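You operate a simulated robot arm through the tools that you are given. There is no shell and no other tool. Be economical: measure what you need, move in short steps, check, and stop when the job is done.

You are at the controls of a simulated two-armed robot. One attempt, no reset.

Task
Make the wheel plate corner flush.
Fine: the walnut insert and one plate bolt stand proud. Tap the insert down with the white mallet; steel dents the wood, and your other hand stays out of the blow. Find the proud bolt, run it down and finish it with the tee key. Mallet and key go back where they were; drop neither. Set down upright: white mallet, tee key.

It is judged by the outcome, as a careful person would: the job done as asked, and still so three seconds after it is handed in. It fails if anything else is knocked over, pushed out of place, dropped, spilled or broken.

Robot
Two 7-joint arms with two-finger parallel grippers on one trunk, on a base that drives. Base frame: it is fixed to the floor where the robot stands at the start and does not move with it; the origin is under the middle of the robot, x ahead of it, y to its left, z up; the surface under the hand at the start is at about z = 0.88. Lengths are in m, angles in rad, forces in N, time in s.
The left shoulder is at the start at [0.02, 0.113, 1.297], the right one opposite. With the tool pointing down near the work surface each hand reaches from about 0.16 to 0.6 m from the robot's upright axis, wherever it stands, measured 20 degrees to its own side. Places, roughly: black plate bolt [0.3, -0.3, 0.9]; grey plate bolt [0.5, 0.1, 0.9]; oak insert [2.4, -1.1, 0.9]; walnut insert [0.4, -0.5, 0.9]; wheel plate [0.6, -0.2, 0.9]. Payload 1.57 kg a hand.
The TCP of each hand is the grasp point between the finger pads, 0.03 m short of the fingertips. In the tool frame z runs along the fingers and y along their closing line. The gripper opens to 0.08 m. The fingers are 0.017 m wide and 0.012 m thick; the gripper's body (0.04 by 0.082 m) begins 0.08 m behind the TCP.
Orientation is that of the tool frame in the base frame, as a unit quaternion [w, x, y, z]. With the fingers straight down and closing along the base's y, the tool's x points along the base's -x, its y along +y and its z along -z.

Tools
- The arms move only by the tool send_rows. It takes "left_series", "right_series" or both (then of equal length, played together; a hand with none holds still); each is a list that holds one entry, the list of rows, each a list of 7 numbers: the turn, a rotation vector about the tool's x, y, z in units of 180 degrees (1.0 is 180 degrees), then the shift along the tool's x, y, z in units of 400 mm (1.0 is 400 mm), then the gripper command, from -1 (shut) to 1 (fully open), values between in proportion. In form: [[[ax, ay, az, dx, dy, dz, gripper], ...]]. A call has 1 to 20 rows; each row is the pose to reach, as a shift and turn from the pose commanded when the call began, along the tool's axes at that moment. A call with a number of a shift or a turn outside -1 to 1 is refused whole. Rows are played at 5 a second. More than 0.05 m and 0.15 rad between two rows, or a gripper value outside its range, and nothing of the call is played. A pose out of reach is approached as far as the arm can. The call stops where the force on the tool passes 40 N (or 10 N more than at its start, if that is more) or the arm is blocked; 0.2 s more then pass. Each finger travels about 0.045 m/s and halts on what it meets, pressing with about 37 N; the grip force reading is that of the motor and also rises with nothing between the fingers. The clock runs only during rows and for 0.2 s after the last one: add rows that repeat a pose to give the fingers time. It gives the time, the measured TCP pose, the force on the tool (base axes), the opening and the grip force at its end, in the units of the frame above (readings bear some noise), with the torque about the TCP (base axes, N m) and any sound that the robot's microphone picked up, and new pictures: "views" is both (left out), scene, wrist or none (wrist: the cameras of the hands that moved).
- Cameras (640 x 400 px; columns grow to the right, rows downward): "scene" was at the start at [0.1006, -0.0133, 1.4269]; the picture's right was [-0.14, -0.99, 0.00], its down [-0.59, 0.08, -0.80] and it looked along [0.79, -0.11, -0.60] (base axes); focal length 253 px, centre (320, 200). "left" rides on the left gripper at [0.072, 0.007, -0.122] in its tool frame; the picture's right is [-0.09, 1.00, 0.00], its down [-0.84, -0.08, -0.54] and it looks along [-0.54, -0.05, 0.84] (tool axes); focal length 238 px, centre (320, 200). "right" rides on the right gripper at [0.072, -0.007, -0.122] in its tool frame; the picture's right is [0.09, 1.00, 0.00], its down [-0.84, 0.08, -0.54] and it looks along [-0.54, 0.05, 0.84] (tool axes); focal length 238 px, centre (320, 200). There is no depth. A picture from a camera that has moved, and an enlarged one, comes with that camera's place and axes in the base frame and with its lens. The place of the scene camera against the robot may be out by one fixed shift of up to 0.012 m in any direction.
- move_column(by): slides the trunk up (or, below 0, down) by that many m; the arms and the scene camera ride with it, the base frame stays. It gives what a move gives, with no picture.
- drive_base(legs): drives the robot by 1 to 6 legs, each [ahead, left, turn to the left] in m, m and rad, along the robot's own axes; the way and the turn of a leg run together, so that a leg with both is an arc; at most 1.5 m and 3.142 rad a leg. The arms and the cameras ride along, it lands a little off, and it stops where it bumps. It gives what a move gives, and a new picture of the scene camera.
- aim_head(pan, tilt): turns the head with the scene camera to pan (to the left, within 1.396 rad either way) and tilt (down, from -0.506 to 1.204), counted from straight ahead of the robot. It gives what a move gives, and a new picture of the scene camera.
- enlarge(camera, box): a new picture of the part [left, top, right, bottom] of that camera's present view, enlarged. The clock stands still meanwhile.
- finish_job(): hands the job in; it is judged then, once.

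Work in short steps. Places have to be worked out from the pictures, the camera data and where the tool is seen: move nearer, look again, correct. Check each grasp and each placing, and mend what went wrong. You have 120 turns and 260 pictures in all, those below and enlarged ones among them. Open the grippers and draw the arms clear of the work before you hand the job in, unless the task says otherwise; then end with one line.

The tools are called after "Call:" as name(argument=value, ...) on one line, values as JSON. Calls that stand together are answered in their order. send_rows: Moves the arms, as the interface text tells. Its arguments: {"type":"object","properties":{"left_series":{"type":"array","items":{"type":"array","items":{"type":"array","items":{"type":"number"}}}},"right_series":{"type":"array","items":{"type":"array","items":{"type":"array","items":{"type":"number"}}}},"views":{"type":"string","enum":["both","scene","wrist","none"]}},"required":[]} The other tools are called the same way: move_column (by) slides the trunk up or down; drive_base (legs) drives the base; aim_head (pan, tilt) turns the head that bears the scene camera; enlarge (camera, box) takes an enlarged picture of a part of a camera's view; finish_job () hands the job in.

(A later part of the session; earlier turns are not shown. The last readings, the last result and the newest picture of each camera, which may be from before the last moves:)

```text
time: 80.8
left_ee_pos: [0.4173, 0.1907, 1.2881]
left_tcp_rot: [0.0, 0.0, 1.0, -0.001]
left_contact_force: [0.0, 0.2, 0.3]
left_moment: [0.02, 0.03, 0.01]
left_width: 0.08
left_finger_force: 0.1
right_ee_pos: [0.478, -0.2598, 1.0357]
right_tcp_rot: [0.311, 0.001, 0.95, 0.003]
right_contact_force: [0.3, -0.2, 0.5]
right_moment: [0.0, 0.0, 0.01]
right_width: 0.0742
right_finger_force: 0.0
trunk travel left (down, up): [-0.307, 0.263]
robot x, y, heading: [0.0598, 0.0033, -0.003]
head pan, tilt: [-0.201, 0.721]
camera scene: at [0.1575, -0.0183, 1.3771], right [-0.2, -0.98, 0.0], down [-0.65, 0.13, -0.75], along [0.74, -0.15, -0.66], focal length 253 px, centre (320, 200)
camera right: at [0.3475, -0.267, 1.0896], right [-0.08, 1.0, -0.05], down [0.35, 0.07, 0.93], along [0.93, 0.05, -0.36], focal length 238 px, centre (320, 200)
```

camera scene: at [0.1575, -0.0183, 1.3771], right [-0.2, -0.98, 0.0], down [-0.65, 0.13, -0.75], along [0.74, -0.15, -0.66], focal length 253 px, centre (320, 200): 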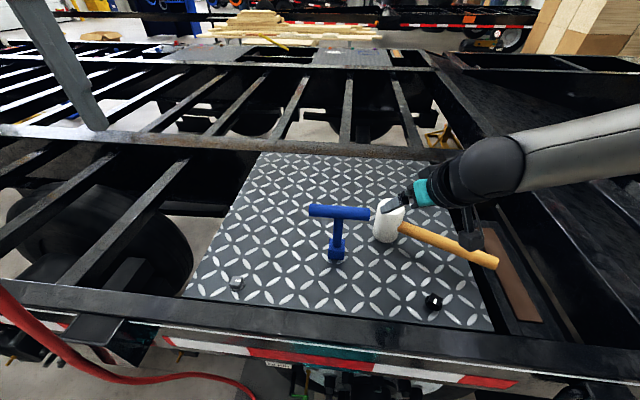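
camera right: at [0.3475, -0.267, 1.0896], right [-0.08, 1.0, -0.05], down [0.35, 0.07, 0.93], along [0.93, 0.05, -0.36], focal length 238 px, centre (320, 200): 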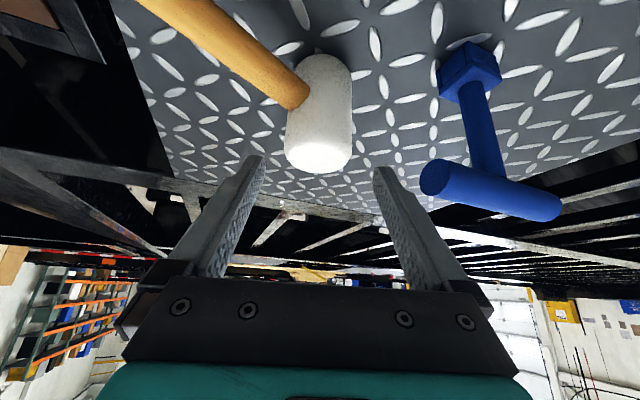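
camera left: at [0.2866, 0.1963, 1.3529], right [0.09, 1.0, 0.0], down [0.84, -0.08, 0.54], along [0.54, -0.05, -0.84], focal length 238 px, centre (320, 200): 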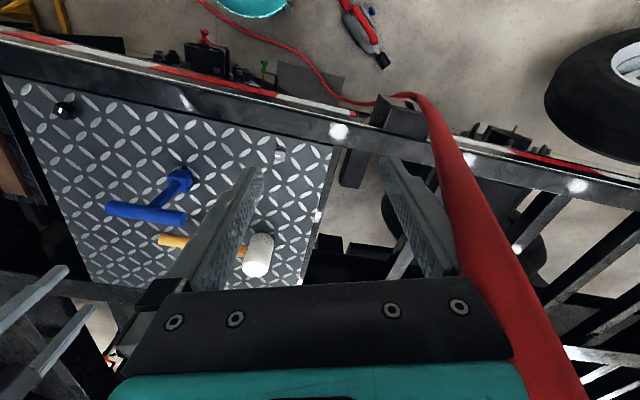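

The lateral alignment is good. Next I advance to the head top and close.

Call:
send_rows(right_series=[[[0, 0, 0, 0.006, 0, 0.06, 0.85], [0, 0, 0, 0.012, -0.002, 0.12, 0.85], [0, 0, 0, 0.018, -0.003, 0.185, 0.85], [0, 0, 0, 0.018, -0.003, 0.185, 0.3], [0, 0, 0, 0.018, -0.003, 0.185, -0.4], [0, 0, 0, 0.018, -0.003, 0.185, -1], [0, 0, 0, 0.018, -0.003, 0.185, -1]]], views="both")

```text
time: 82.4
left_ee_pos: [0.4178, 0.1901, 1.2889]
left_tcp_rot: [0.001, 0.0, 1.0, 0.0]
left_contact_force: [0.4, -0.2, 0.4]
left_moment: [0.01, 0.01, 0.02]
left_width: 0.0798
left_finger_force: 0.0
right_ee_pos: [0.5135, -0.2611, 0.9714]
right_tcp_rot: [0.311, 0.001, 0.95, 0.003]
right_contact_force: [2.0, 0.1, 0.2]
right_moment: [0.0, 0.01, 0.03]
right_width: 0.0609
right_finger_force: 37.0
trunk travel left (down, up): [-0.307, 0.263]
robot x, y, heading: [0.0587, 0.0032, -0.0]
head pan, tilt: [-0.201, 0.721]
camera scene: at [0.1571, -0.0183, 1.3772], right [-0.2, -0.98, 0.0], down [-0.65, 0.13, -0.75], along [0.74, -0.15, -0.66], focal length 253 px, centre (320, 200)
camera right: at [0.3842, -0.2679, 1.0267], right [-0.08, 1.0, -0.05], down [0.36, 0.07, 0.93], along [0.93, 0.05, -0.36], focal length 238 px, centre (320, 200)
```

scene: 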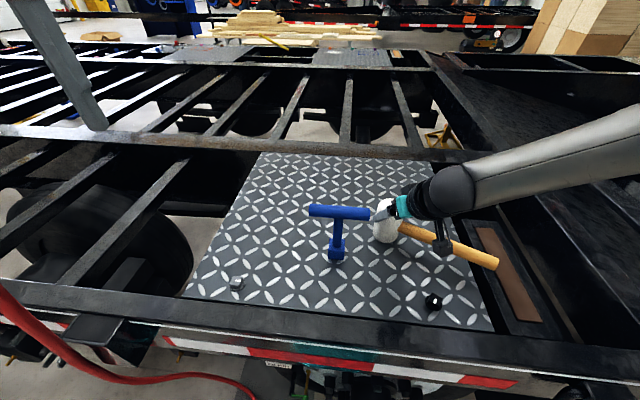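
right: 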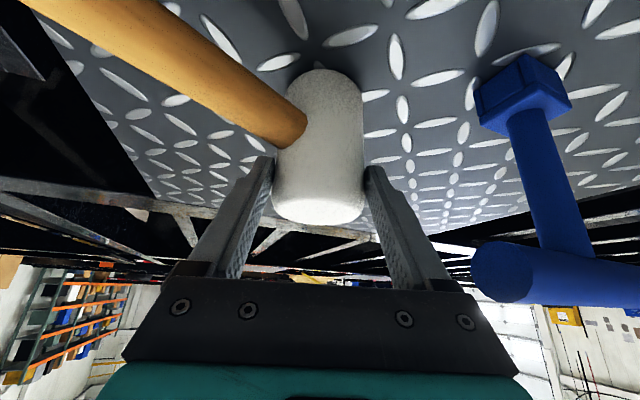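

The head is gripped at 61 mm. Lifting gently.

Call:
send_rows(right_series=[[[0, 0, 0, -0.015, 0, -0.02, -1], [0, 0, 0, -0.03, 0, -0.04, -1], [0, 0, 0, -0.065, 0, -0.09, -1], [0, 0, 0, -0.11, 0, -0.15, -1], [0, 0, 0, -0.155, 0, -0.21, -1], [0, 0, 0, -0.192, 0, -0.262, -1]]], views="both")

```text
time: 83.8
left_ee_pos: [0.4186, 0.19, 1.2883]
left_tcp_rot: [0.0, 0.0, 1.0, 0.0]
left_contact_force: [0.1, 0.8, -0.8]
left_moment: [-0.01, -0.03, 0.01]
left_width: 0.0801
left_finger_force: 0.1
right_ee_pos: [0.5145, -0.2613, 1.1002]
right_tcp_rot: [0.31, 0.001, 0.951, 0.004]
right_contact_force: [-1.0, 0.2, -5.3]
right_moment: [0.01, 0.06, -0.01]
right_width: 0.061
right_finger_force: 36.3
trunk travel left (down, up): [-0.307, 0.263]
robot x, y, heading: [0.0579, 0.0014, 0.001]
head pan, tilt: [-0.201, 0.721]
camera scene: at [0.1569, -0.0184, 1.3772], right [-0.2, -0.98, 0.0], down [-0.65, 0.13, -0.75], along [0.74, -0.15, -0.66], focal length 253 px, centre (320, 200)
camera right: at [0.3836, -0.2679, 1.1561], right [-0.08, 1.0, -0.05], down [0.36, 0.07, 0.93], along [0.93, 0.05, -0.36], focal length 238 px, centre (320, 200)
```

scene: 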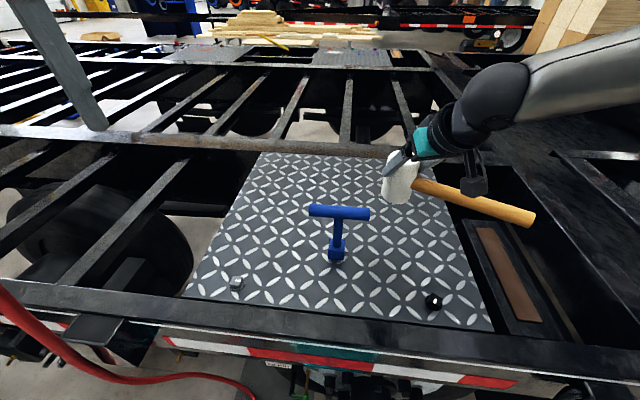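
right: 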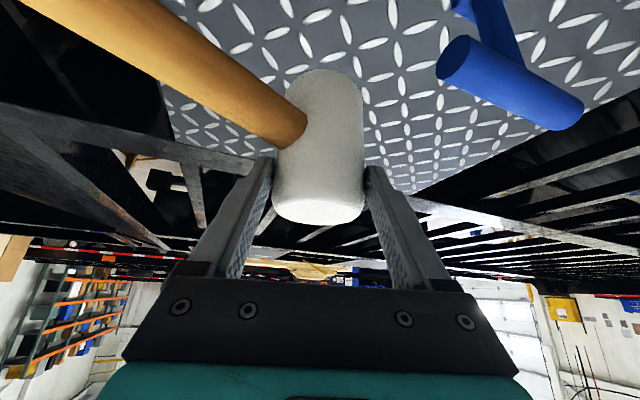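

This is a solid hold with low moment. I'll carry to above home (0.70, 0.01) with a +26° yaw at constant height.

Call:
send_rows(right_series=[[[-0.0095, 0, -0.013, -0.041, 0.075, 0.031, -1], [-0.019, 0, -0.0259, -0.083, 0.151, 0.062, -1], [-0.0284, 0, -0.0389, -0.124, 0.226, 0.093, -1], [-0.0379, 0, -0.0518, -0.165, 0.301, 0.124, -1], [-0.0474, 0, -0.0648, -0.206, 0.377, 0.154, -1], [-0.0569, 0, -0.0777, -0.247, 0.452, 0.185, -1], [-0.0663, 0, -0.0907, -0.288, 0.527, 0.216, -1], [-0.0758, 0, -0.1036, -0.329, 0.603, 0.247, -1], [-0.0853, 0, -0.1166, -0.37, 0.678, 0.278, -1]]], views="both")

```text
time: 85.8
left_ee_pos: [0.418, 0.19, 1.2887]
left_tcp_rot: [0.001, 0.0, 1.0, 0.0]
left_contact_force: [-0.2, -0.7, 0.8]
left_moment: [0.0, -0.01, -0.02]
left_width: 0.08
left_finger_force: 0.1
right_ee_pos: [0.6182, -0.0718, 1.1273]
right_tcp_rot: [0.303, -0.215, 0.925, 0.075]
right_contact_force: [1.0, -0.7, -4.5]
right_moment: [-0.01, 0.1, 0.04]
right_width: 0.0609
right_finger_force: 36.7
right hand out of reach, approached as far as the arm can: row 6, 7, 8, 9
trunk travel left (down, up): [-0.307, 0.263]
robot x, y, heading: [0.0629, 0.0024, 0.001]
head pan, tilt: [-0.201, 0.721]
camera scene: at [0.1573, -0.0182, 1.3772], right [-0.2, -0.98, 0.0], down [-0.65, 0.13, -0.75], along [0.74, -0.15, -0.66], focal length 253 px, centre (320, 200)
camera right: at [0.5046, -0.1346, 1.1824], right [-0.51, 0.86, -0.05], down [0.28, 0.22, 0.93], along [0.81, 0.46, -0.36], focal length 238 px, centre (320, 200)
```

scene: 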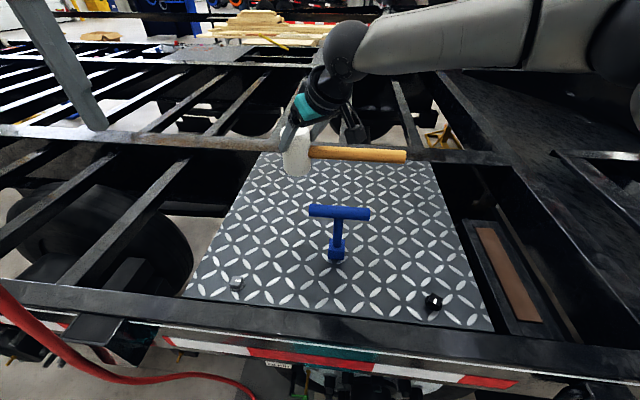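
right: 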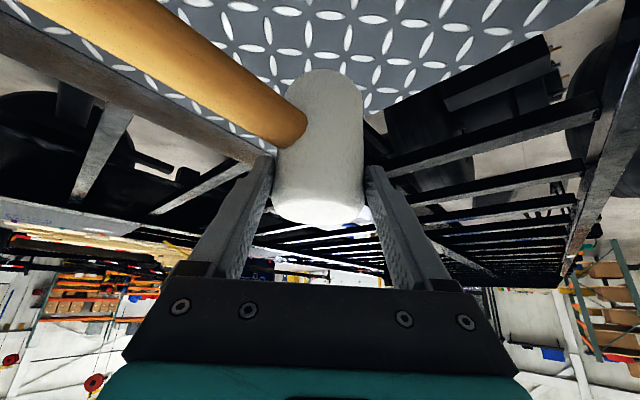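

The arm stalls at (0.618, -0.072) in this elbow posture. I can set the mallet down here with the trunk, on a clear spot, and let the left hand, which is better placed, finish the carry. Lowering the trunk.

Call:
move_column(by=-0.145)

Call:
enlarge(camera="scene", box=[200, 60, 520, 260])

```text
time: 87.5
left_ee_pos: [0.4178, 0.1889, 1.143]
left_tcp_rot: [0.0, 0.0, 1.0, -0.001]
left_contact_force: [0.2, 0.5, -0.4]
left_moment: [0.02, 0.01, 0.02]
left_width: 0.08
left_finger_force: 0.1
right_ee_pos: [0.6195, -0.0718, 0.9828]
right_tcp_rot: [0.304, -0.213, 0.926, 0.074]
right_contact_force: [0.3, -0.8, 2.9]
right_moment: [-0.4, 0.94, 0.1]
right_width: 0.061
right_finger_force: 37.0
trunk travel left (down, up): [-0.162, 0.408]
robot x, y, heading: [0.0595, 0.0, 0.002]
head pan, tilt: [-0.201, 0.721]
```

```text
2.00 times, centred on (360, 160) of scene
camera zoom: at [0.1569, -0.0183, 1.2323], right [-0.2, -0.98, 0.0], down [-0.65, 0.13, -0.75], along [0.74, -0.15, -0.66], focal length 507 px, centre (240, 280)
```

zoom: 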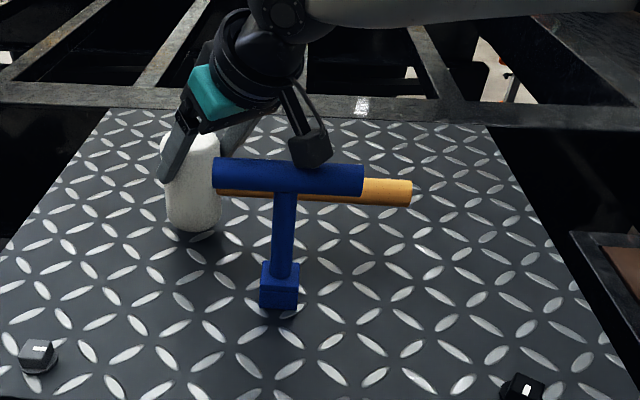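

The moment reading suggests the wrist camera bracket is touching the key's bar. Raising straight back up at once.

Call:
move_column(by=0.06)

Call:
enlarge(camera="scene", box=[200, 90, 520, 290])

```text
time: 88.5
left_ee_pos: [0.4192, 0.1899, 1.204]
left_tcp_rot: [0.0, -0.001, 1.0, 0.0]
left_contact_force: [1.0, 0.0, -0.4]
left_moment: [-0.02, -0.02, 0.0]
left_width: 0.08
left_finger_force: 0.1
right_ee_pos: [0.6181, -0.0715, 1.0422]
right_tcp_rot: [0.303, -0.214, 0.926, 0.074]
right_contact_force: [0.1, 0.3, -4.3]
right_moment: [0.02, 0.08, 0.02]
right_width: 0.061
right_finger_force: 37.1
trunk travel left (down, up): [-0.222, 0.348]
robot x, y, heading: [0.0601, 0.0045, 0.004]
head pan, tilt: [-0.201, 0.721]
```

```text
2.00 times, centred on (360, 190) of scene
camera zoom: at [0.1574, -0.0183, 1.2921], right [-0.2, -0.98, 0.0], down [-0.65, 0.13, -0.75], along [0.74, -0.15, -0.66], focal length 507 px, centre (240, 220)
```

zoom: 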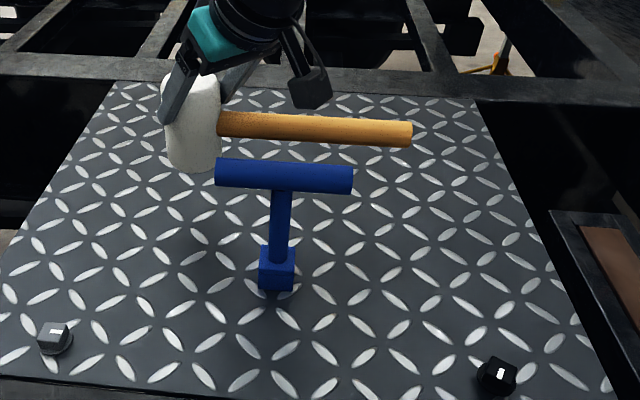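

The key still stands. I need a better elbow posture: I'll retreat with the mallet near the body on the right side, then raise the trunk and lower the arm, which should drop the elbow.

Call:
send_rows(right_series=[[[0, 0, 0, -0.03, 0, -0.05, -1], [0, 0, 0, -0.07, -0.01, -0.11, -1], [0.0095, 0, 0.013, -0.04, -0.07, -0.16, -1], [0.019, 0, 0.026, 0.0, -0.13, -0.2, -1], [0.0284, 0, 0.0389, 0.04, -0.2, -0.24, -1], [0.0379, 0, 0.0518, 0.08, -0.26, -0.28, -1], [0.0474, 0, 0.0648, 0.12, -0.32, -0.32, -1], [0.0569, 0, 0.0777, 0.16, -0.38, -0.35, -1], [0.0663, 0, 0.0907, 0.2, -0.43, -0.38, -1]]], views="scene")

```text
time: 90.5
left_ee_pos: [0.4184, 0.1895, 1.203]
left_tcp_rot: [0.0, 0.0, 1.0, 0.0]
left_contact_force: [-0.5, 0.5, 0.3]
left_moment: [0.0, 0.02, -0.01]
left_width: 0.0798
left_finger_force: 0.0
right_ee_pos: [0.5542, -0.2967, 1.1154]
right_tcp_rot: [0.309, -0.047, 0.95, 0.019]
right_contact_force: [-0.4, -0.1, -4.7]
right_moment: [0.01, 0.1, 0.03]
right_width: 0.0609
right_finger_force: 37.0
trunk travel left (down, up): [-0.222, 0.348]
robot x, y, heading: [0.0589, 0.0007, 0.002]
head pan, tilt: [-0.201, 0.721]
camera scene: at [0.1569, -0.0189, 1.2922], right [-0.2, -0.98, 0.0], down [-0.65, 0.13, -0.75], along [0.74, -0.15, -0.66], focal length 253 px, centre (320, 200)
```

scene: 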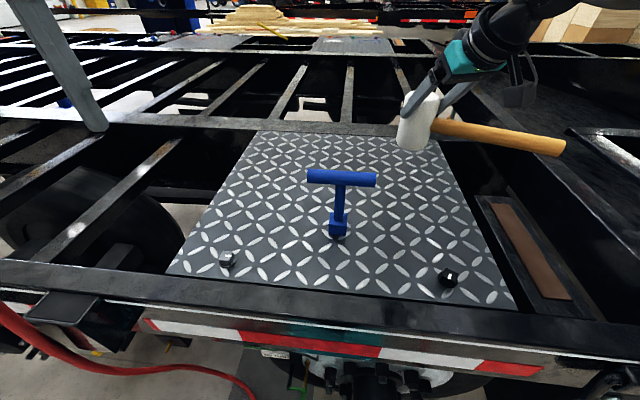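

Continuing back near the body on the right, then raising the column 0.2 m.

Call:
send_rows(right_series=[[[0, 0, 0, 0.07, -0.01, -0.066, -1], [0, 0, 0, 0.139, -0.019, -0.133, -1], [0, 0, 0, 0.208, -0.028, -0.2, -1], [0, 0, 0, 0.277, -0.038, -0.265, -1]]], views="none")

Call:
move_column(by=0.25)

```text
time: 91.5
left_ee_pos: [0.4175, 0.1901, 1.2042]
left_tcp_rot: [0.0, 0.001, 1.0, 0.0]
left_contact_force: [-0.2, -0.1, -0.2]
left_moment: [-0.03, 0.01, 0.0]
left_width: 0.0798
left_finger_force: 0.0
right_ee_pos: [0.4048, -0.3259, 1.1357]
right_tcp_rot: [0.31, -0.048, 0.949, 0.02]
right_contact_force: [-0.5, -0.2, -5.1]
right_moment: [0.03, 0.05, -0.03]
right_width: 0.0609
right_finger_force: 37.1
trunk travel left (down, up): [-0.222, 0.348]
robot x, y, heading: [0.0605, -0.0009, 0.002]
head pan, tilt: [-0.201, 0.721]
```

```text
time: 94.0
left_ee_pos: [0.4179, 0.1887, 1.4538]
left_tcp_rot: [0.0, -0.001, 1.0, 0.0]
left_contact_force: [-0.1, 0.0, -0.1]
left_moment: [0.02, 0.02, -0.01]
left_width: 0.0801
left_finger_force: 0.0
right_ee_pos: [0.4046, -0.3259, 1.3854]
right_tcp_rot: [0.311, -0.047, 0.949, 0.02]
right_contact_force: [-0.7, 0.1, -4.9]
right_moment: [0.02, 0.1, -0.01]
right_width: 0.0608
right_finger_force: 36.7
trunk travel left (down, up): [-0.472, 0.098]
robot x, y, heading: [0.0596, -0.0003, -0.001]
head pan, tilt: [-0.201, 0.721]
```

Now lower the arm 0.3 m relative to the raised shoulder.

Call:
send_rows(right_series=[[[0, 0, 0, 0.056, 0, 0.077, -1], [0, 0, 0, 0.113, 0, 0.154, -1], [0, 0, 0, 0.169, 0, 0.231, -1], [0, 0, 0, 0.225, 0, 0.308, -1], [0, 0, 0, 0.282, 0, 0.385, -1], [0, 0, 0, 0.338, 0, 0.461, -1], [0, 0, 0, 0.394, 0, 0.538, -1], [0, 0, 0, 0.4506, 0, 0.6153, -1]]], views="scene")

```text
time: 95.8
left_ee_pos: [0.4179, 0.1881, 1.4536]
left_tcp_rot: [0.0, 0.0, 1.0, -0.001]
left_contact_force: [0.4, 0.1, 0.5]
left_moment: [0.01, 0.01, 0.0]
left_width: 0.08
left_finger_force: 0.0
right_ee_pos: [0.4051, -0.3235, 1.0794]
right_tcp_rot: [0.31, -0.048, 0.949, 0.02]
right_contact_force: [0.2, -0.1, -5.5]
right_moment: [0.01, 0.08, 0.03]
right_width: 0.0606
right_finger_force: 37.2
trunk travel left (down, up): [-0.472, 0.098]
robot x, y, heading: [0.0621, -0.0013, -0.001]
head pan, tilt: [-0.201, 0.721]
camera scene: at [0.1571, -0.0187, 1.5422], right [-0.2, -0.98, 0.0], down [-0.65, 0.13, -0.75], along [0.74, -0.15, -0.66], focal length 253 px, centre (320, 200)
```

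scene: 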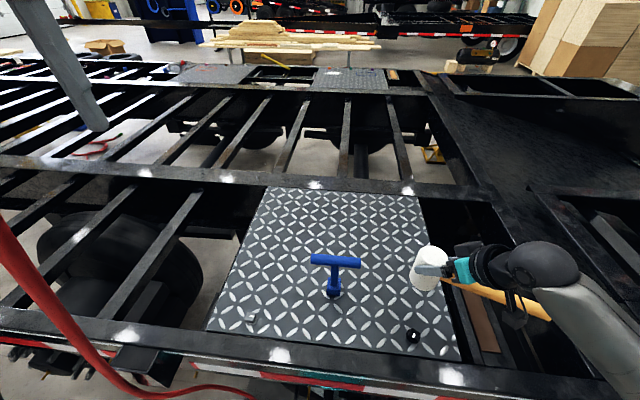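

The elbow is now low. I'll extend outwards and slightly up towards (0.60, -0.15, 1.14).

Call:
send_rows(right_series=[[[-0.0058, 0, -0.0079, -0.064, 0.048, 0.024, -1], [-0.0115, 0, -0.0158, -0.128, 0.096, 0.048, -1], [-0.0173, 0, -0.0236, -0.193, 0.144, 0.072, -1], [-0.023, 0, -0.0315, -0.257, 0.192, 0.096, -1], [-0.0288, 0, -0.0394, -0.321, 0.239, 0.12, -1], [-0.0345, 0, -0.0473, -0.385, 0.287, 0.144, -1], [-0.0403, 0, -0.0551, -0.449, 0.335, 0.168, -1], [-0.046, 0, -0.063, -0.5135, 0.383, 0.192, -1]]], views="scene")

```text
time: 97.7
left_ee_pos: [0.4208, 0.1907, 1.4529]
left_tcp_rot: [0.0, -0.001, 1.0, 0.001]
left_contact_force: [0.0, 0.1, -0.4]
left_moment: [0.0, 0.01, -0.01]
left_width: 0.08
left_finger_force: 0.1
right_ee_pos: [0.6015, -0.1489, 1.1404]
right_tcp_rot: [0.305, -0.164, 0.936, 0.057]
right_contact_force: [0.3, 0.3, -4.6]
right_moment: [0.0, 0.08, 0.0]
right_width: 0.0608
right_finger_force: 36.7
trunk travel left (down, up): [-0.472, 0.098]
robot x, y, heading: [0.0595, 0.0002, -0.001]
head pan, tilt: [-0.201, 0.721]
camera scene: at [0.1581, -0.0176, 1.5421], right [-0.2, -0.98, 0.0], down [-0.65, 0.13, -0.75], along [0.74, -0.15, -0.66], focal length 253 px, centre (320, 200)
```

scene: 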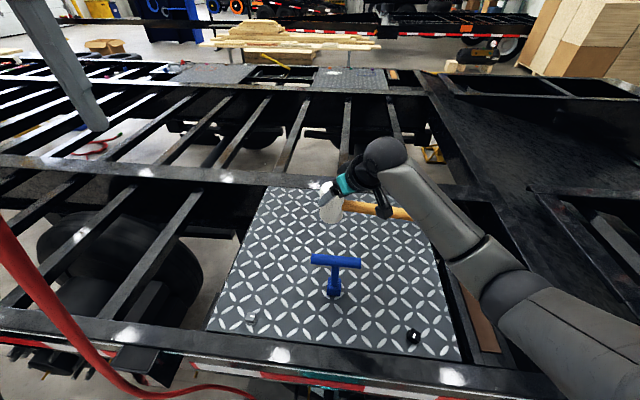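

The elbow-low posture is restored. On to above the home spot at z≈1.10.

Call:
send_rows(right_series=[[[-0.0043, 0, -0.0058, -0.047, 0.058, 0.06, -1], [-0.0085, 0, -0.0116, -0.094, 0.116, 0.119, -1], [-0.0128, 0, -0.0174, -0.141, 0.174, 0.179, -1], [-0.017, 0, -0.0232, -0.188, 0.232, 0.238, -1], [-0.0213, 0, -0.029, -0.235, 0.29, 0.298, -1]]], views="scene")

```text
time: 98.8
left_ee_pos: [0.4194, 0.1914, 1.4531]
left_tcp_rot: [0.0, 0.0, 1.0, -0.001]
left_contact_force: [0.0, -0.2, 0.3]
left_moment: [-0.01, 0.0, 0.01]
left_width: 0.0802
left_finger_force: 0.0
right_ee_pos: [0.6988, 0.0109, 1.1015]
right_tcp_rot: [0.303, -0.216, 0.925, 0.074]
right_contact_force: [-0.6, 0.1, -4.5]
right_moment: [-0.03, 0.06, 0.0]
right_width: 0.0608
right_finger_force: 36.6
trunk travel left (down, up): [-0.472, 0.098]
robot x, y, heading: [0.0612, -0.0003, 0.004]
head pan, tilt: [-0.201, 0.721]
camera scene: at [0.1579, -0.0167, 1.5421], right [-0.2, -0.98, 0.0], down [-0.65, 0.13, -0.75], along [0.74, -0.15, -0.66], focal length 253 px, centre (320, 200)
```

scene: 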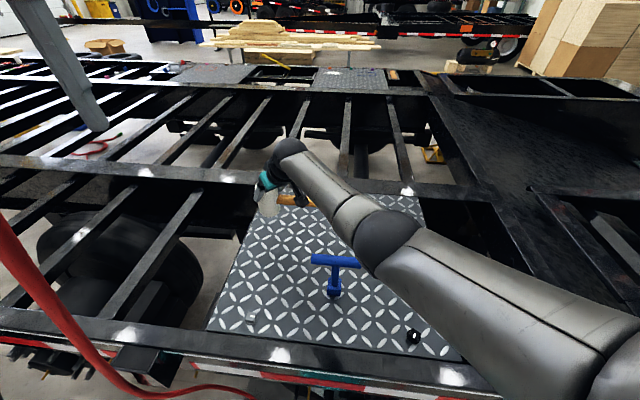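

On target at (0.699, 0.011). Now I lower by column 0.12 m.

Call:
move_column(by=-0.12)

Call:
enlarge(camera="scene", box=[200, 100, 440, 250])

```text
time: 100.3
left_ee_pos: [0.4185, 0.1895, 1.3346]
left_tcp_rot: [-0.001, 0.0, 1.0, 0.0]
left_contact_force: [-0.4, -0.3, 0.0]
left_moment: [-0.01, 0.01, 0.02]
left_width: 0.0801
left_finger_force: 0.1
right_ee_pos: [0.6984, 0.0089, 0.9818]
right_tcp_rot: [0.303, -0.216, 0.925, 0.074]
right_contact_force: [0.4, -0.4, -5.5]
right_moment: [-0.02, 0.08, -0.02]
right_width: 0.0608
right_finger_force: 36.5
trunk travel left (down, up): [-0.352, 0.218]
robot x, y, heading: [0.0604, -0.0018, -0.002]
head pan, tilt: [-0.201, 0.721]
```

```text
2.67 times, centred on (320, 175) of scene
camera zoom: at [0.1572, -0.0183, 1.4222], right [-0.2, -0.98, 0.0], down [-0.65, 0.13, -0.75], along [0.74, -0.15, -0.66], focal length 676 px, centre (320, 267)
```

zoom: 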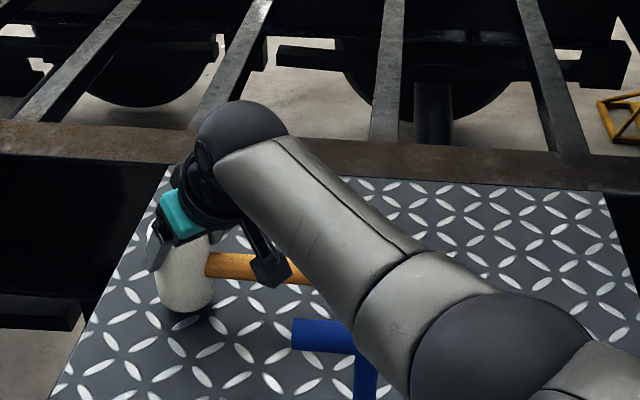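

Looks right, with clear margin to the key. Lowering the last centimetre.

Call:
move_column(by=-0.009)

Call:
move_column(by=-0.002)

```text
time: 100.9
left_ee_pos: [0.4182, 0.1903, 1.3261]
left_tcp_rot: [0.0, -0.001, 1.0, 0.0]
left_contact_force: [0.1, 0.0, 0.4]
left_moment: [-0.02, -0.01, -0.05]
left_width: 0.08
left_finger_force: 0.1
right_ee_pos: [0.6989, 0.0086, 0.973]
right_tcp_rot: [0.303, -0.216, 0.925, 0.074]
right_contact_force: [0.2, 0.4, -4.8]
right_moment: [-0.04, 0.06, -0.03]
right_width: 0.0608
right_finger_force: 37.1
trunk travel left (down, up): [-0.343, 0.227]
robot x, y, heading: [0.0592, 0.001, 0.002]
head pan, tilt: [-0.201, 0.721]
```

```text
time: 101.5
left_ee_pos: [0.4173, 0.1891, 1.3235]
left_tcp_rot: [0.0, 0.001, 1.0, 0.0]
left_contact_force: [-0.5, -0.3, 0.6]
left_moment: [-0.01, -0.02, 0.02]
left_width: 0.08
left_finger_force: 0.0
right_ee_pos: [0.6976, 0.0083, 0.9711]
right_tcp_rot: [0.304, -0.215, 0.925, 0.074]
right_contact_force: [0.6, 0.3, -3.2]
right_moment: [-0.07, 0.06, 0.01]
right_width: 0.0611
right_finger_force: 37.1
trunk travel left (down, up): [-0.341, 0.229]
robot x, y, heading: [0.0589, -0.0011, -0.002]
head pan, tilt: [-0.201, 0.721]
```

Contact is beginning, as the weight reading is easing off. Another 1.5 mm, then I open the fingers.

Call:
move_column(by=-0.0015)

Call:
send_rows(right_series=[[[0, 0, 0, 0, 0, 0, 0.55], [0, 0, 0, 0, 0, 0, 0.65], [0, 0, 0, 0, 0, 0, 0.8], [0, 0, 0, 0, 0, 0, 0.95], [0, 0, 0, 0, 0, 0, 0.95]]], views="wrist")

```text
time: 102.0
left_ee_pos: [0.4181, 0.1899, 1.322]
left_tcp_rot: [0.0, 0.0, 1.0, -0.001]
left_contact_force: [-0.2, -0.4, -0.2]
left_moment: [0.01, 0.02, 0.0]
left_width: 0.08
left_finger_force: 0.0
right_ee_pos: [0.6982, 0.0097, 0.9706]
right_tcp_rot: [0.305, -0.216, 0.924, 0.074]
right_contact_force: [-2.0, -0.8, 3.1]
right_moment: [-0.22, 0.23, -0.02]
right_width: 0.0605
right_finger_force: 37.3
trunk travel left (down, up): [-0.339, 0.23]
robot x, y, heading: [0.06, 0.0014, -0.002]
head pan, tilt: [-0.201, 0.721]
```

```text
time: 103.2
left_ee_pos: [0.4179, 0.19, 1.3205]
left_tcp_rot: [0.0, -0.001, 1.0, 0.0]
left_contact_force: [0.2, -0.9, -1.2]
left_moment: [-0.03, 0.0, 0.0]
left_width: 0.08
left_finger_force: 0.1
right_ee_pos: [0.6969, 0.0097, 0.9698]
right_tcp_rot: [0.304, -0.216, 0.925, 0.075]
right_contact_force: [0.7, 0.5, 0.8]
right_moment: [-0.02, 0.03, -0.01]
right_width: 0.0782
right_finger_force: 0.0
trunk travel left (down, up): [-0.339, 0.23]
robot x, y, heading: [0.0587, 0.0004, 0.0]
head pan, tilt: [-0.201, 0.721]
camera right: at [0.5843, -0.054, 1.0245], right [-0.51, 0.86, -0.05], down [0.28, 0.22, 0.93], along [0.81, 0.46, -0.36], focal length 238 px, centre (320, 200)
```

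right: 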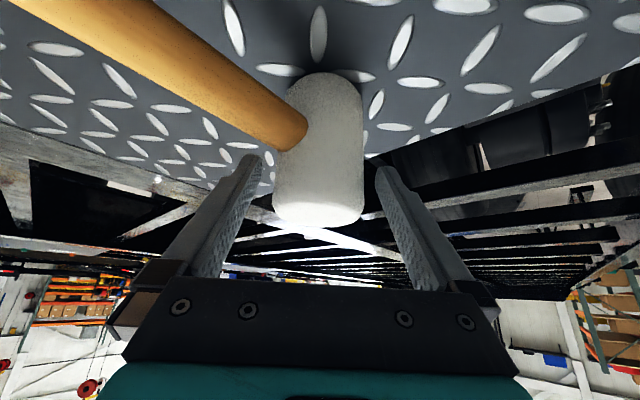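

Released and standing. I'll withdraw vertically and then back.

Call:
send_rows(right_series=[[[0, 0, 0, -0.037, 0, -0.05, 0.95], [0, 0, 0, -0.085, 0, -0.116, 0.95], [0, 0, 0, -0.14, 0, -0.19, 0.95], [0, 0, 0, -0.2, 0, -0.28, 0.95], [0, 0, 0, -0.15, -0.02, -0.32, 0.95], [0, 0, 0, -0.08, -0.04, -0.36, 0.95]]], views="scene")

Call:
aim_head(pan=-0.2, tilt=0.75)

```text
time: 104.6
left_ee_pos: [0.4167, 0.1888, 1.3212]
left_tcp_rot: [0.0, -0.001, 1.0, 0.0]
left_contact_force: [0.1, 0.1, -0.9]
left_moment: [0.01, -0.01, -0.01]
left_width: 0.08
left_finger_force: 0.1
right_ee_pos: [0.6503, -0.0329, 1.104]
right_tcp_rot: [0.303, -0.216, 0.925, 0.075]
right_contact_force: [0.0, 0.4, 0.5]
right_moment: [-0.02, 0.02, 0.0]
right_width: 0.0779
right_finger_force: 0.0
trunk travel left (down, up): [-0.339, 0.23]
robot x, y, heading: [0.0624, -0.001, -0.001]
head pan, tilt: [-0.201, 0.721]
camera scene: at [0.1564, -0.0187, 1.4097], right [-0.2, -0.98, 0.0], down [-0.65, 0.13, -0.75], along [0.74, -0.15, -0.66], focal length 253 px, centre (320, 200)
```

scene: 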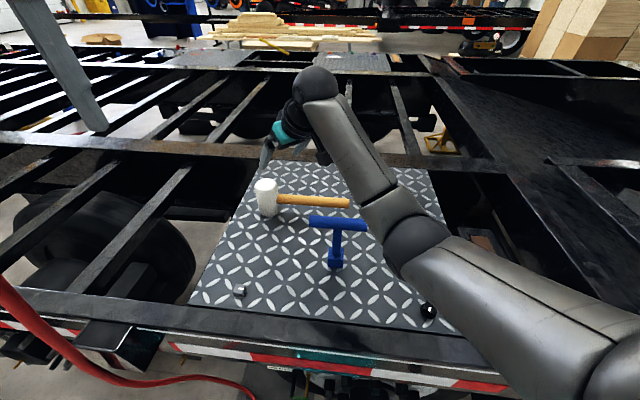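

```text
time: 105.2
left_ee_pos: [0.4168, 0.1893, 1.3227]
left_tcp_rot: [0.0, 0.001, 1.0, 0.0]
left_contact_force: [-0.8, 0.6, 0.7]
left_moment: [0.0, -0.02, -0.01]
left_width: 0.0802
left_finger_force: 0.1
right_ee_pos: [0.6516, -0.0319, 1.1036]
right_tcp_rot: [0.304, -0.216, 0.925, 0.075]
right_contact_force: [-0.1, -0.6, -0.4]
right_moment: [0.0, 0.01, 0.0]
right_width: 0.0783
right_finger_force: 0.1
trunk travel left (down, up): [-0.339, 0.23]
robot x, y, heading: [0.0594, -0.0, 0.001]
head pan, tilt: [-0.201, 0.75]
camera scene: at [0.1556, -0.018, 1.4072], right [-0.2, -0.98, 0.0], down [-0.67, 0.14, -0.73], along [0.72, -0.15, -0.68], focal length 253 px, centre (320, 200)
```

scene: 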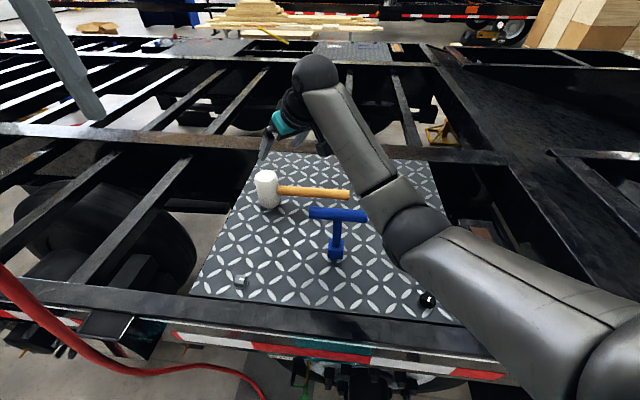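

Comparing with the early image, the mallet is about 12–14 mm too far in both x and y. I'll regrip lightly, slide it back by that amount, release and withdraw.

Call:
send_rows(right_series=[[[0, 0, 0, -0.07, 0.02, 0.04, 0.95], [0, 0, 0, -0.12, 0.04, 0.08, 0.95], [0, 0, 0, -0.06, 0.04, 0.17, 0.95], [0, 0, 0, -0.005, 0.04, 0.244, 0.95], [0, 0, 0, 0.043, 0.04, 0.31, 0.95], [0, 0, 0, 0.08, 0.04, 0.36, 0.95], [0, 0, 0, 0.08, 0.04, 0.36, 0.4], [0, 0, 0, 0.08, 0.04, 0.36, -0.5], [0, 0, 0, 0.08, 0.04, 0.36, -0.5], [0, 0, 0, 0.0975, 0.0308, 0.347, -0.5], [0, 0, 0, 0.115, 0.0215, 0.334, -0.5], [0, 0, 0, 0.115, 0.0215, 0.334, 0.6], [0, 0, 0, 0.115, 0.0215, 0.334, 0.95], [0, 0, 0, 0.115, 0.0215, 0.334, 0.95], [0, 0, 0, 0.078, 0.0215, 0.284, 0.95], [0, 0, 0, 0.03, 0.0215, 0.218, 0.95], [0, 0, 0, -0.025, 0.0215, 0.144, 0.95], [0, 0, 0, -0.085, 0.0215, 0.054, 0.95], [0, 0, 0, -0.035, 0, 0.01, 0.95], [0, 0, 0, 0.03, -0.02, -0.04, 0.95]]], views="scene")

Call:
enlarge(camera="scene", box=[220, 150, 380, 280])

```text
time: 109.4
left_ee_pos: [0.417, 0.1891, 1.3208]
left_tcp_rot: [0.0, 0.0, 1.0, 0.0]
left_contact_force: [-0.1, 0.1, 0.1]
left_moment: [-0.01, 0.05, 0.0]
left_width: 0.08
left_finger_force: 0.0
right_ee_pos: [0.6388, -0.0486, 1.1106]
right_tcp_rot: [0.304, -0.216, 0.925, 0.075]
right_contact_force: [-0.4, 0.1, -0.7]
right_moment: [-0.01, 0.0, 0.0]
right_width: 0.078
right_finger_force: 0.0
trunk travel left (down, up): [-0.339, 0.23]
robot x, y, heading: [0.059, -0.0005, 0.004]
head pan, tilt: [-0.201, 0.75]
camera scene: at [0.1552, -0.0184, 1.4073], right [-0.2, -0.98, 0.0], down [-0.67, 0.14, -0.73], along [0.72, -0.15, -0.68], focal length 253 px, centre (320, 200)
```

scene: 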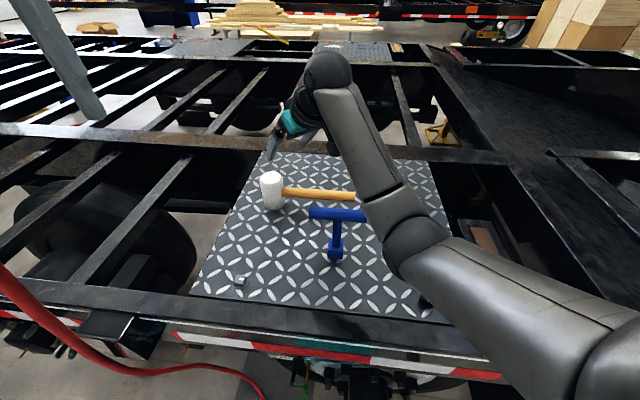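

```text
3.08 times, centred on (300, 215) of scene
camera zoom: at [0.1552, -0.0184, 1.4073], right [-0.2, -0.98, 0.0], down [-0.67, 0.14, -0.73], along [0.72, -0.15, -0.68], focal length 780 px, centre (382, 154)
```

zoom: 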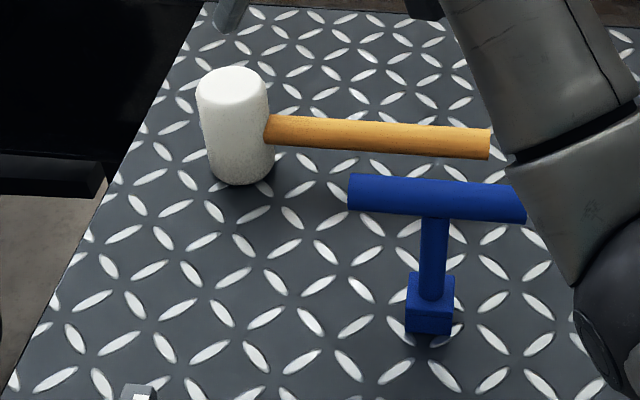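

The mallet is back within about 6 mm of its original spot, upright. Now the key: I'll move upright above its bar with fingers across it (yaw ≈73°).

Call:
send_rows(right_series=[[[-0.0103, 0.0239, -0.0312, 0.02, -0.005, -0.06, 0.95], [-0.0206, 0.0477, -0.0625, 0.045, -0.01, -0.12, 0.95], [-0.0308, 0.0716, -0.0937, 0.08, -0.016, -0.17, 0.95], [-0.0411, 0.0954, -0.125, 0.12, -0.021, -0.21, 0.8], [-0.0514, 0.1193, -0.1562, 0.16, -0.026, -0.24, 0.6], [-0.0617, 0.1431, -0.1874, 0.2, -0.032, -0.27, 0.4], [-0.0719, 0.167, -0.2187, 0.235, -0.037, -0.3, 0.3], [-0.0822, 0.1908, -0.2499, 0.27, -0.042, -0.323, 0.3]]], views="both")

```text
time: 111.2
left_ee_pos: [0.4184, 0.1882, 1.3215]
left_tcp_rot: [0.0, 0.001, 1.0, 0.0]
left_contact_force: [-0.6, 0.2, 0.4]
left_moment: [-0.02, 0.01, 0.0]
left_width: 0.0799
left_finger_force: 0.1
right_ee_pos: [0.4984, -0.1364, 1.1496]
right_tcp_rot: [0.0, -0.595, 0.803, 0.004]
right_contact_force: [-0.4, 0.5, 0.3]
right_moment: [-0.01, 0.0, -0.01]
right_width: 0.0521
right_finger_force: 0.1
trunk travel left (down, up): [-0.339, 0.23]
robot x, y, heading: [0.0637, -0.0008, 0.001]
head pan, tilt: [-0.201, 0.75]
camera scene: at [0.1554, -0.0181, 1.4072], right [-0.2, -0.98, 0.0], down [-0.67, 0.14, -0.73], along [0.72, -0.15, -0.68], focal length 253 px, centre (320, 200)
camera right: at [0.4849, -0.2075, 1.2705], right [-0.98, 0.2, 0.0], down [0.17, 0.82, 0.55], along [0.11, 0.54, -0.84], focal length 238 px, centre (320, 200)
```

scene: 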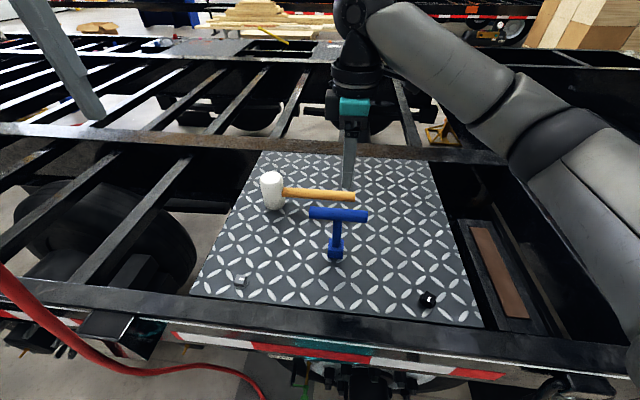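
right: 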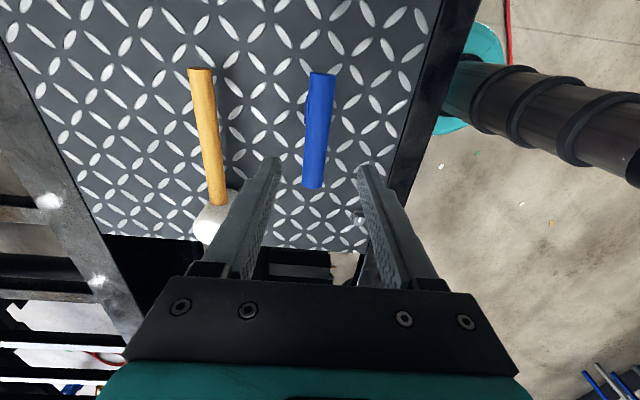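

The bar is centred between the fingers and aligned within 1°. I'll descend 10.5 cm, then check.

Call:
send_rows(right_series=[[[0, 0, 0, -0.008, -0.003, 0.09, 0.3], [0, 0, 0, -0.015, -0.006, 0.18, 0.3], [0, 0, 0, -0.015, -0.006, 0.2625, 0.3]]], views="wrist")

Call:
enlarge(camera="scene", box=[270, 140, 430, 280])

```text
time: 112.0
left_ee_pos: [0.4172, 0.1895, 1.3215]
left_tcp_rot: [0.0, 0.0, 1.0, 0.0]
left_contact_force: [-0.7, 0.8, 0.3]
left_moment: [-0.02, 0.0, 0.03]
left_width: 0.0799
left_finger_force: 0.0
right_ee_pos: [0.5038, -0.1324, 1.0422]
right_tcp_rot: [0.001, -0.595, 0.804, 0.004]
right_contact_force: [1.2, 0.3, 0.5]
right_moment: [-0.02, -0.01, 0.01]
right_width: 0.0519
right_finger_force: 0.1
trunk travel left (down, up): [-0.339, 0.23]
robot x, y, heading: [0.0583, -0.0002, 0.009]
head pan, tilt: [-0.201, 0.75]
camera right: at [0.4883, -0.2014, 1.164], right [-0.98, 0.2, 0.0], down [0.17, 0.82, 0.55], along [0.11, 0.54, -0.84], focal length 238 px, centre (320, 200)
```

right: 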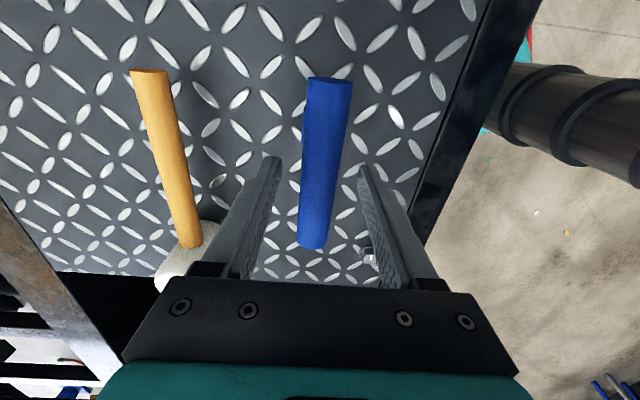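

```text
2.86 times, centred on (350, 210) of scene
camera zoom: at [0.1557, -0.0182, 1.4072], right [-0.2, -0.98, 0.0], down [-0.67, 0.14, -0.73], along [0.72, -0.15, -0.68], focal length 724 px, centre (234, 171)
```

zoom: 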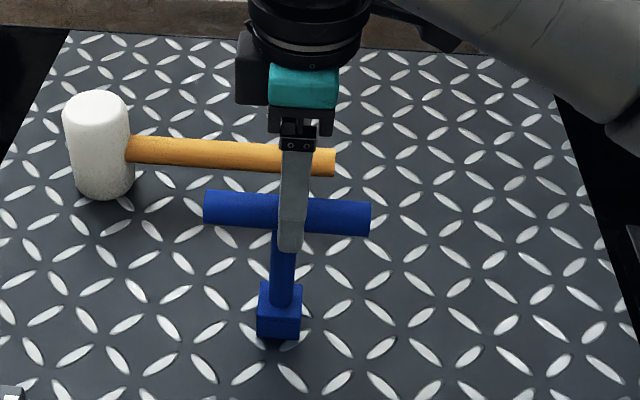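

The fingers already pass the bar by about 1 cm. I'll go 10 mm deeper and close on the bar's centre.

Call:
send_rows(right_series=[[[0, 0, 0, 0.004, -0.002, 0.028, 0.3], [0, 0, 0, 0.004, -0.002, 0.028, 0.0], [0, 0, 0, 0.004, -0.002, 0.028, -0.5], [0, 0, 0, 0.004, -0.002, 0.028, -1], [0, 0, 0, 0.004, -0.002, 0.028, -1]]], views="none")

Call:
enlarge(camera="scene", box=[270, 140, 430, 280])

```text
time: 113.2
left_ee_pos: [0.4183, 0.1904, 1.3212]
left_tcp_rot: [0.0, 0.0, 1.0, 0.0]
left_contact_force: [0.4, 0.6, 1.0]
left_moment: [-0.02, 0.01, 0.02]
left_width: 0.0799
left_finger_force: 0.0
right_ee_pos: [0.5031, -0.1312, 1.0324]
right_tcp_rot: [0.0, -0.595, 0.804, 0.004]
right_contact_force: [-0.3, 0.7, 0.2]
right_moment: [0.1, 0.03, 0.02]
right_width: 0.0252
right_finger_force: 30.3
trunk travel left (down, up): [-0.339, 0.23]
robot x, y, heading: [0.0566, 0.0004, 0.002]
head pan, tilt: [-0.201, 0.75]
```

```text
2.86 times, centred on (350, 210) of scene
camera zoom: at [0.1556, -0.018, 1.4072], right [-0.2, -0.98, 0.0], down [-0.67, 0.14, -0.73], along [0.72, -0.15, -0.68], focal length 724 px, centre (234, 171)
```

zoom: 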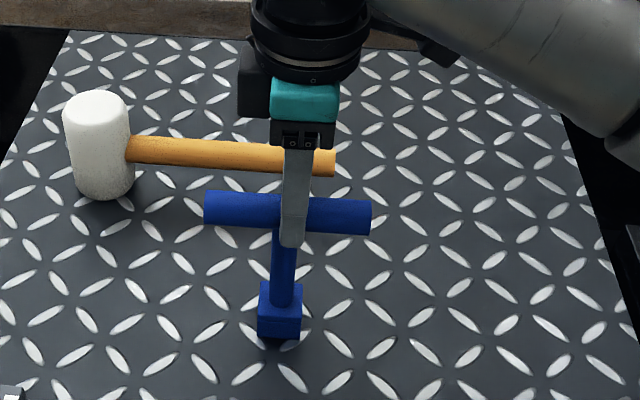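

Gripped at 25 mm. Lift the key straight up 12 cm.

Call:
send_rows(right_series=[[[0, 0, 0, 0, 0, -0.02, -1], [0, 0, 0, 0, 0, -0.06, -1], [0, 0, 0, 0, 0, -0.12, -1], [0, 0, 0, 0, 0, -0.2, -1], [0, 0, 0, 0, 0, -0.3, -1]]], views="scene")

```text
time: 114.4
left_ee_pos: [0.4174, 0.1895, 1.3215]
left_tcp_rot: [0.0, 0.0, 1.0, 0.0]
left_contact_force: [-0.4, -0.5, 0.3]
left_moment: [0.01, -0.02, 0.0]
left_width: 0.08
left_finger_force: 0.0
right_ee_pos: [0.5039, -0.1331, 1.1532]
right_tcp_rot: [-0.001, -0.595, 0.804, 0.004]
right_contact_force: [-0.7, -0.4, -2.4]
right_moment: [-0.05, 0.0, 0.01]
right_width: 0.0254
right_finger_force: 36.9
trunk travel left (down, up): [-0.339, 0.23]
robot x, y, heading: [0.0596, 0.001, 0.001]
head pan, tilt: [-0.201, 0.75]
camera scene: at [0.1555, -0.0179, 1.4073], right [-0.2, -0.98, 0.0], down [-0.67, 0.14, -0.73], along [0.72, -0.15, -0.68], focal length 253 px, centre (320, 200)
```

scene: 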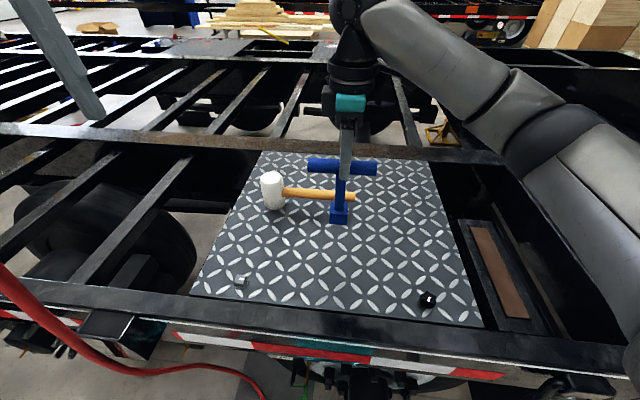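

The key hangs true. I'll carry it above the black bolt, estimated at (0.341, -0.282), turning to about 37° to match the bolt's square.

Call:
send_rows(right_series=[[[0, 0, 0.029, 0.068, 0.04, 0, -1], [0, 0, 0.057, 0.136, 0.08, 0, -1], [0, 0, 0.086, 0.204, 0.12, 0, -1], [0, 0, 0.114, 0.271, 0.161, 0, -1], [0, 0, 0.143, 0.339, 0.201, 0.03, -1], [0, 0, 0.171, 0.407, 0.241, 0.08, -1], [0, 0, 0.2, 0.475, 0.281, 0.1325, -1]]], views="wrist")

Call:
aim_head(pan=-0.85, tilt=0.9)

```text
time: 116.0
left_ee_pos: [0.417, 0.1898, 1.3222]
left_tcp_rot: [-0.001, 0.0, 1.0, 0.0]
left_contact_force: [-0.4, -0.2, -0.3]
left_moment: [0.02, 0.02, 0.0]
left_width: 0.0799
left_finger_force: 0.0
right_ee_pos: [0.3395, -0.2819, 1.1005]
right_tcp_rot: [0.001, -0.317, 0.948, 0.004]
right_contact_force: [-0.5, -0.1, -3.3]
right_moment: [0.0, 0.0, 0.0]
right_width: 0.0253
right_finger_force: 36.8
trunk travel left (down, up): [-0.339, 0.23]
robot x, y, heading: [0.0586, -0.0023, 0.002]
head pan, tilt: [-0.201, 0.75]
camera right: at [0.2867, -0.3301, 1.221], right [-0.67, 0.74, 0.01], down [0.62, 0.56, 0.55], along [0.4, 0.37, -0.84], focal length 238 px, centre (320, 200)
```

right: 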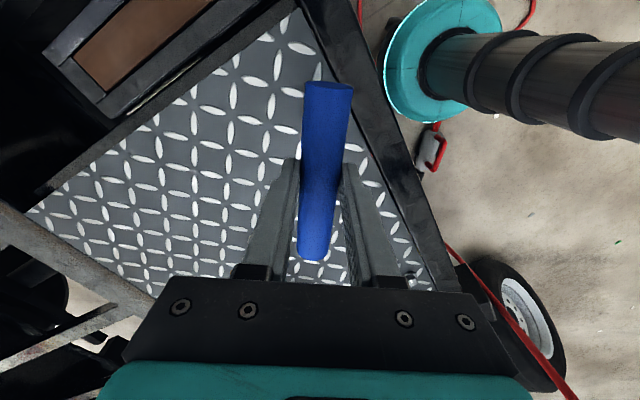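

```text
time: 117.0
left_ee_pos: [0.4179, 0.1892, 1.3216]
left_tcp_rot: [0.0, 0.001, 1.0, -0.001]
left_contact_force: [-1.4, -0.4, 0.4]
left_moment: [-0.01, -0.01, -0.04]
left_width: 0.0802
left_finger_force: 0.0
right_ee_pos: [0.3408, -0.2813, 1.0993]
right_tcp_rot: [0.0, -0.317, 0.948, 0.003]
right_contact_force: [0.1, 1.2, -3.1]
right_moment: [0.01, 0.03, 0.01]
right_width: 0.0252
right_finger_force: 36.9
trunk travel left (down, up): [-0.339, 0.23]
robot x, y, heading: [0.06, -0.0007, 0.002]
head pan, tilt: [-0.85, 0.901]
camera scene: at [0.1245, -0.0583, 1.3953], right [-0.75, -0.66, 0.0], down [-0.52, 0.59, -0.62], along [0.41, -0.47, -0.78], focal length 253 px, centre (320, 200)
```

scene: 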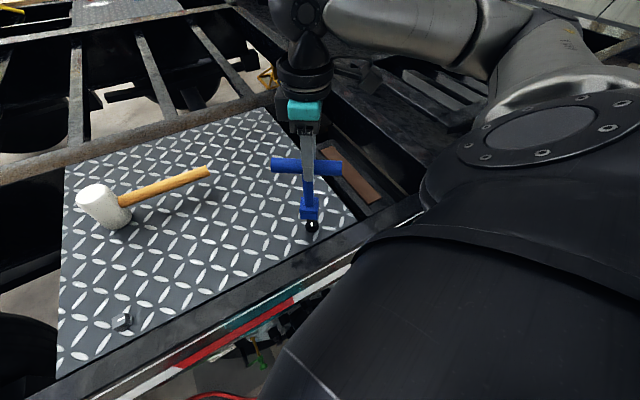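

Call:
enlarge(camera="scene", box=[270, 150, 360, 250])

Call:
enlarge(camera="scene", box=[290, 185, 334, 240])

```text
4.00 times, centred on (315, 200) of scene
camera zoom: at [0.1245, -0.0583, 1.3953], right [-0.75, -0.66, 0.0], down [-0.52, 0.59, -0.62], along [0.41, -0.47, -0.78], focal length 1014 px, centre (340, 200)
```

zoom: 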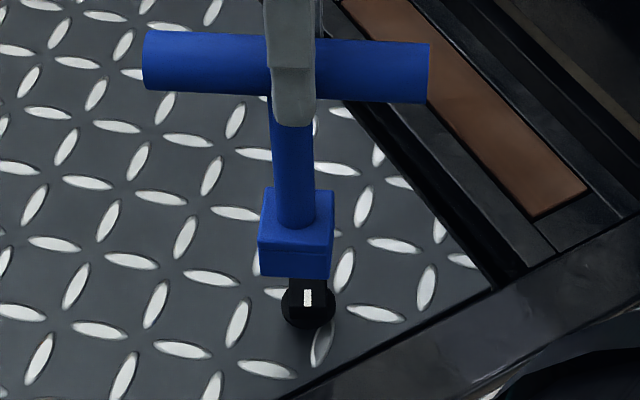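

```text
7.27 times, centred on (312, 212) of scene
camera zoom: at [0.1245, -0.0583, 1.3953], right [-0.75, -0.66, 0.0], down [-0.52, 0.59, -0.62], along [0.41, -0.47, -0.78], focal length 1843 px, centre (378, 109)
```

zoom: 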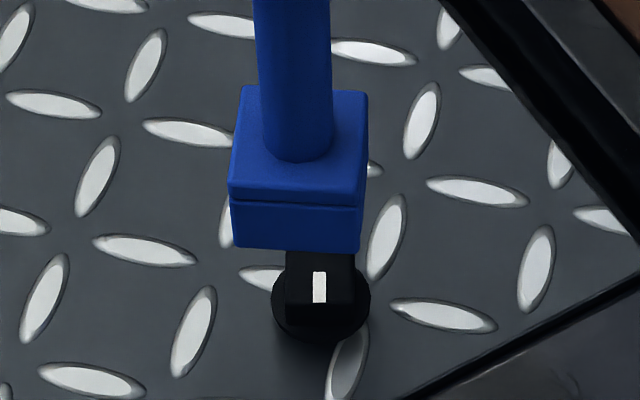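

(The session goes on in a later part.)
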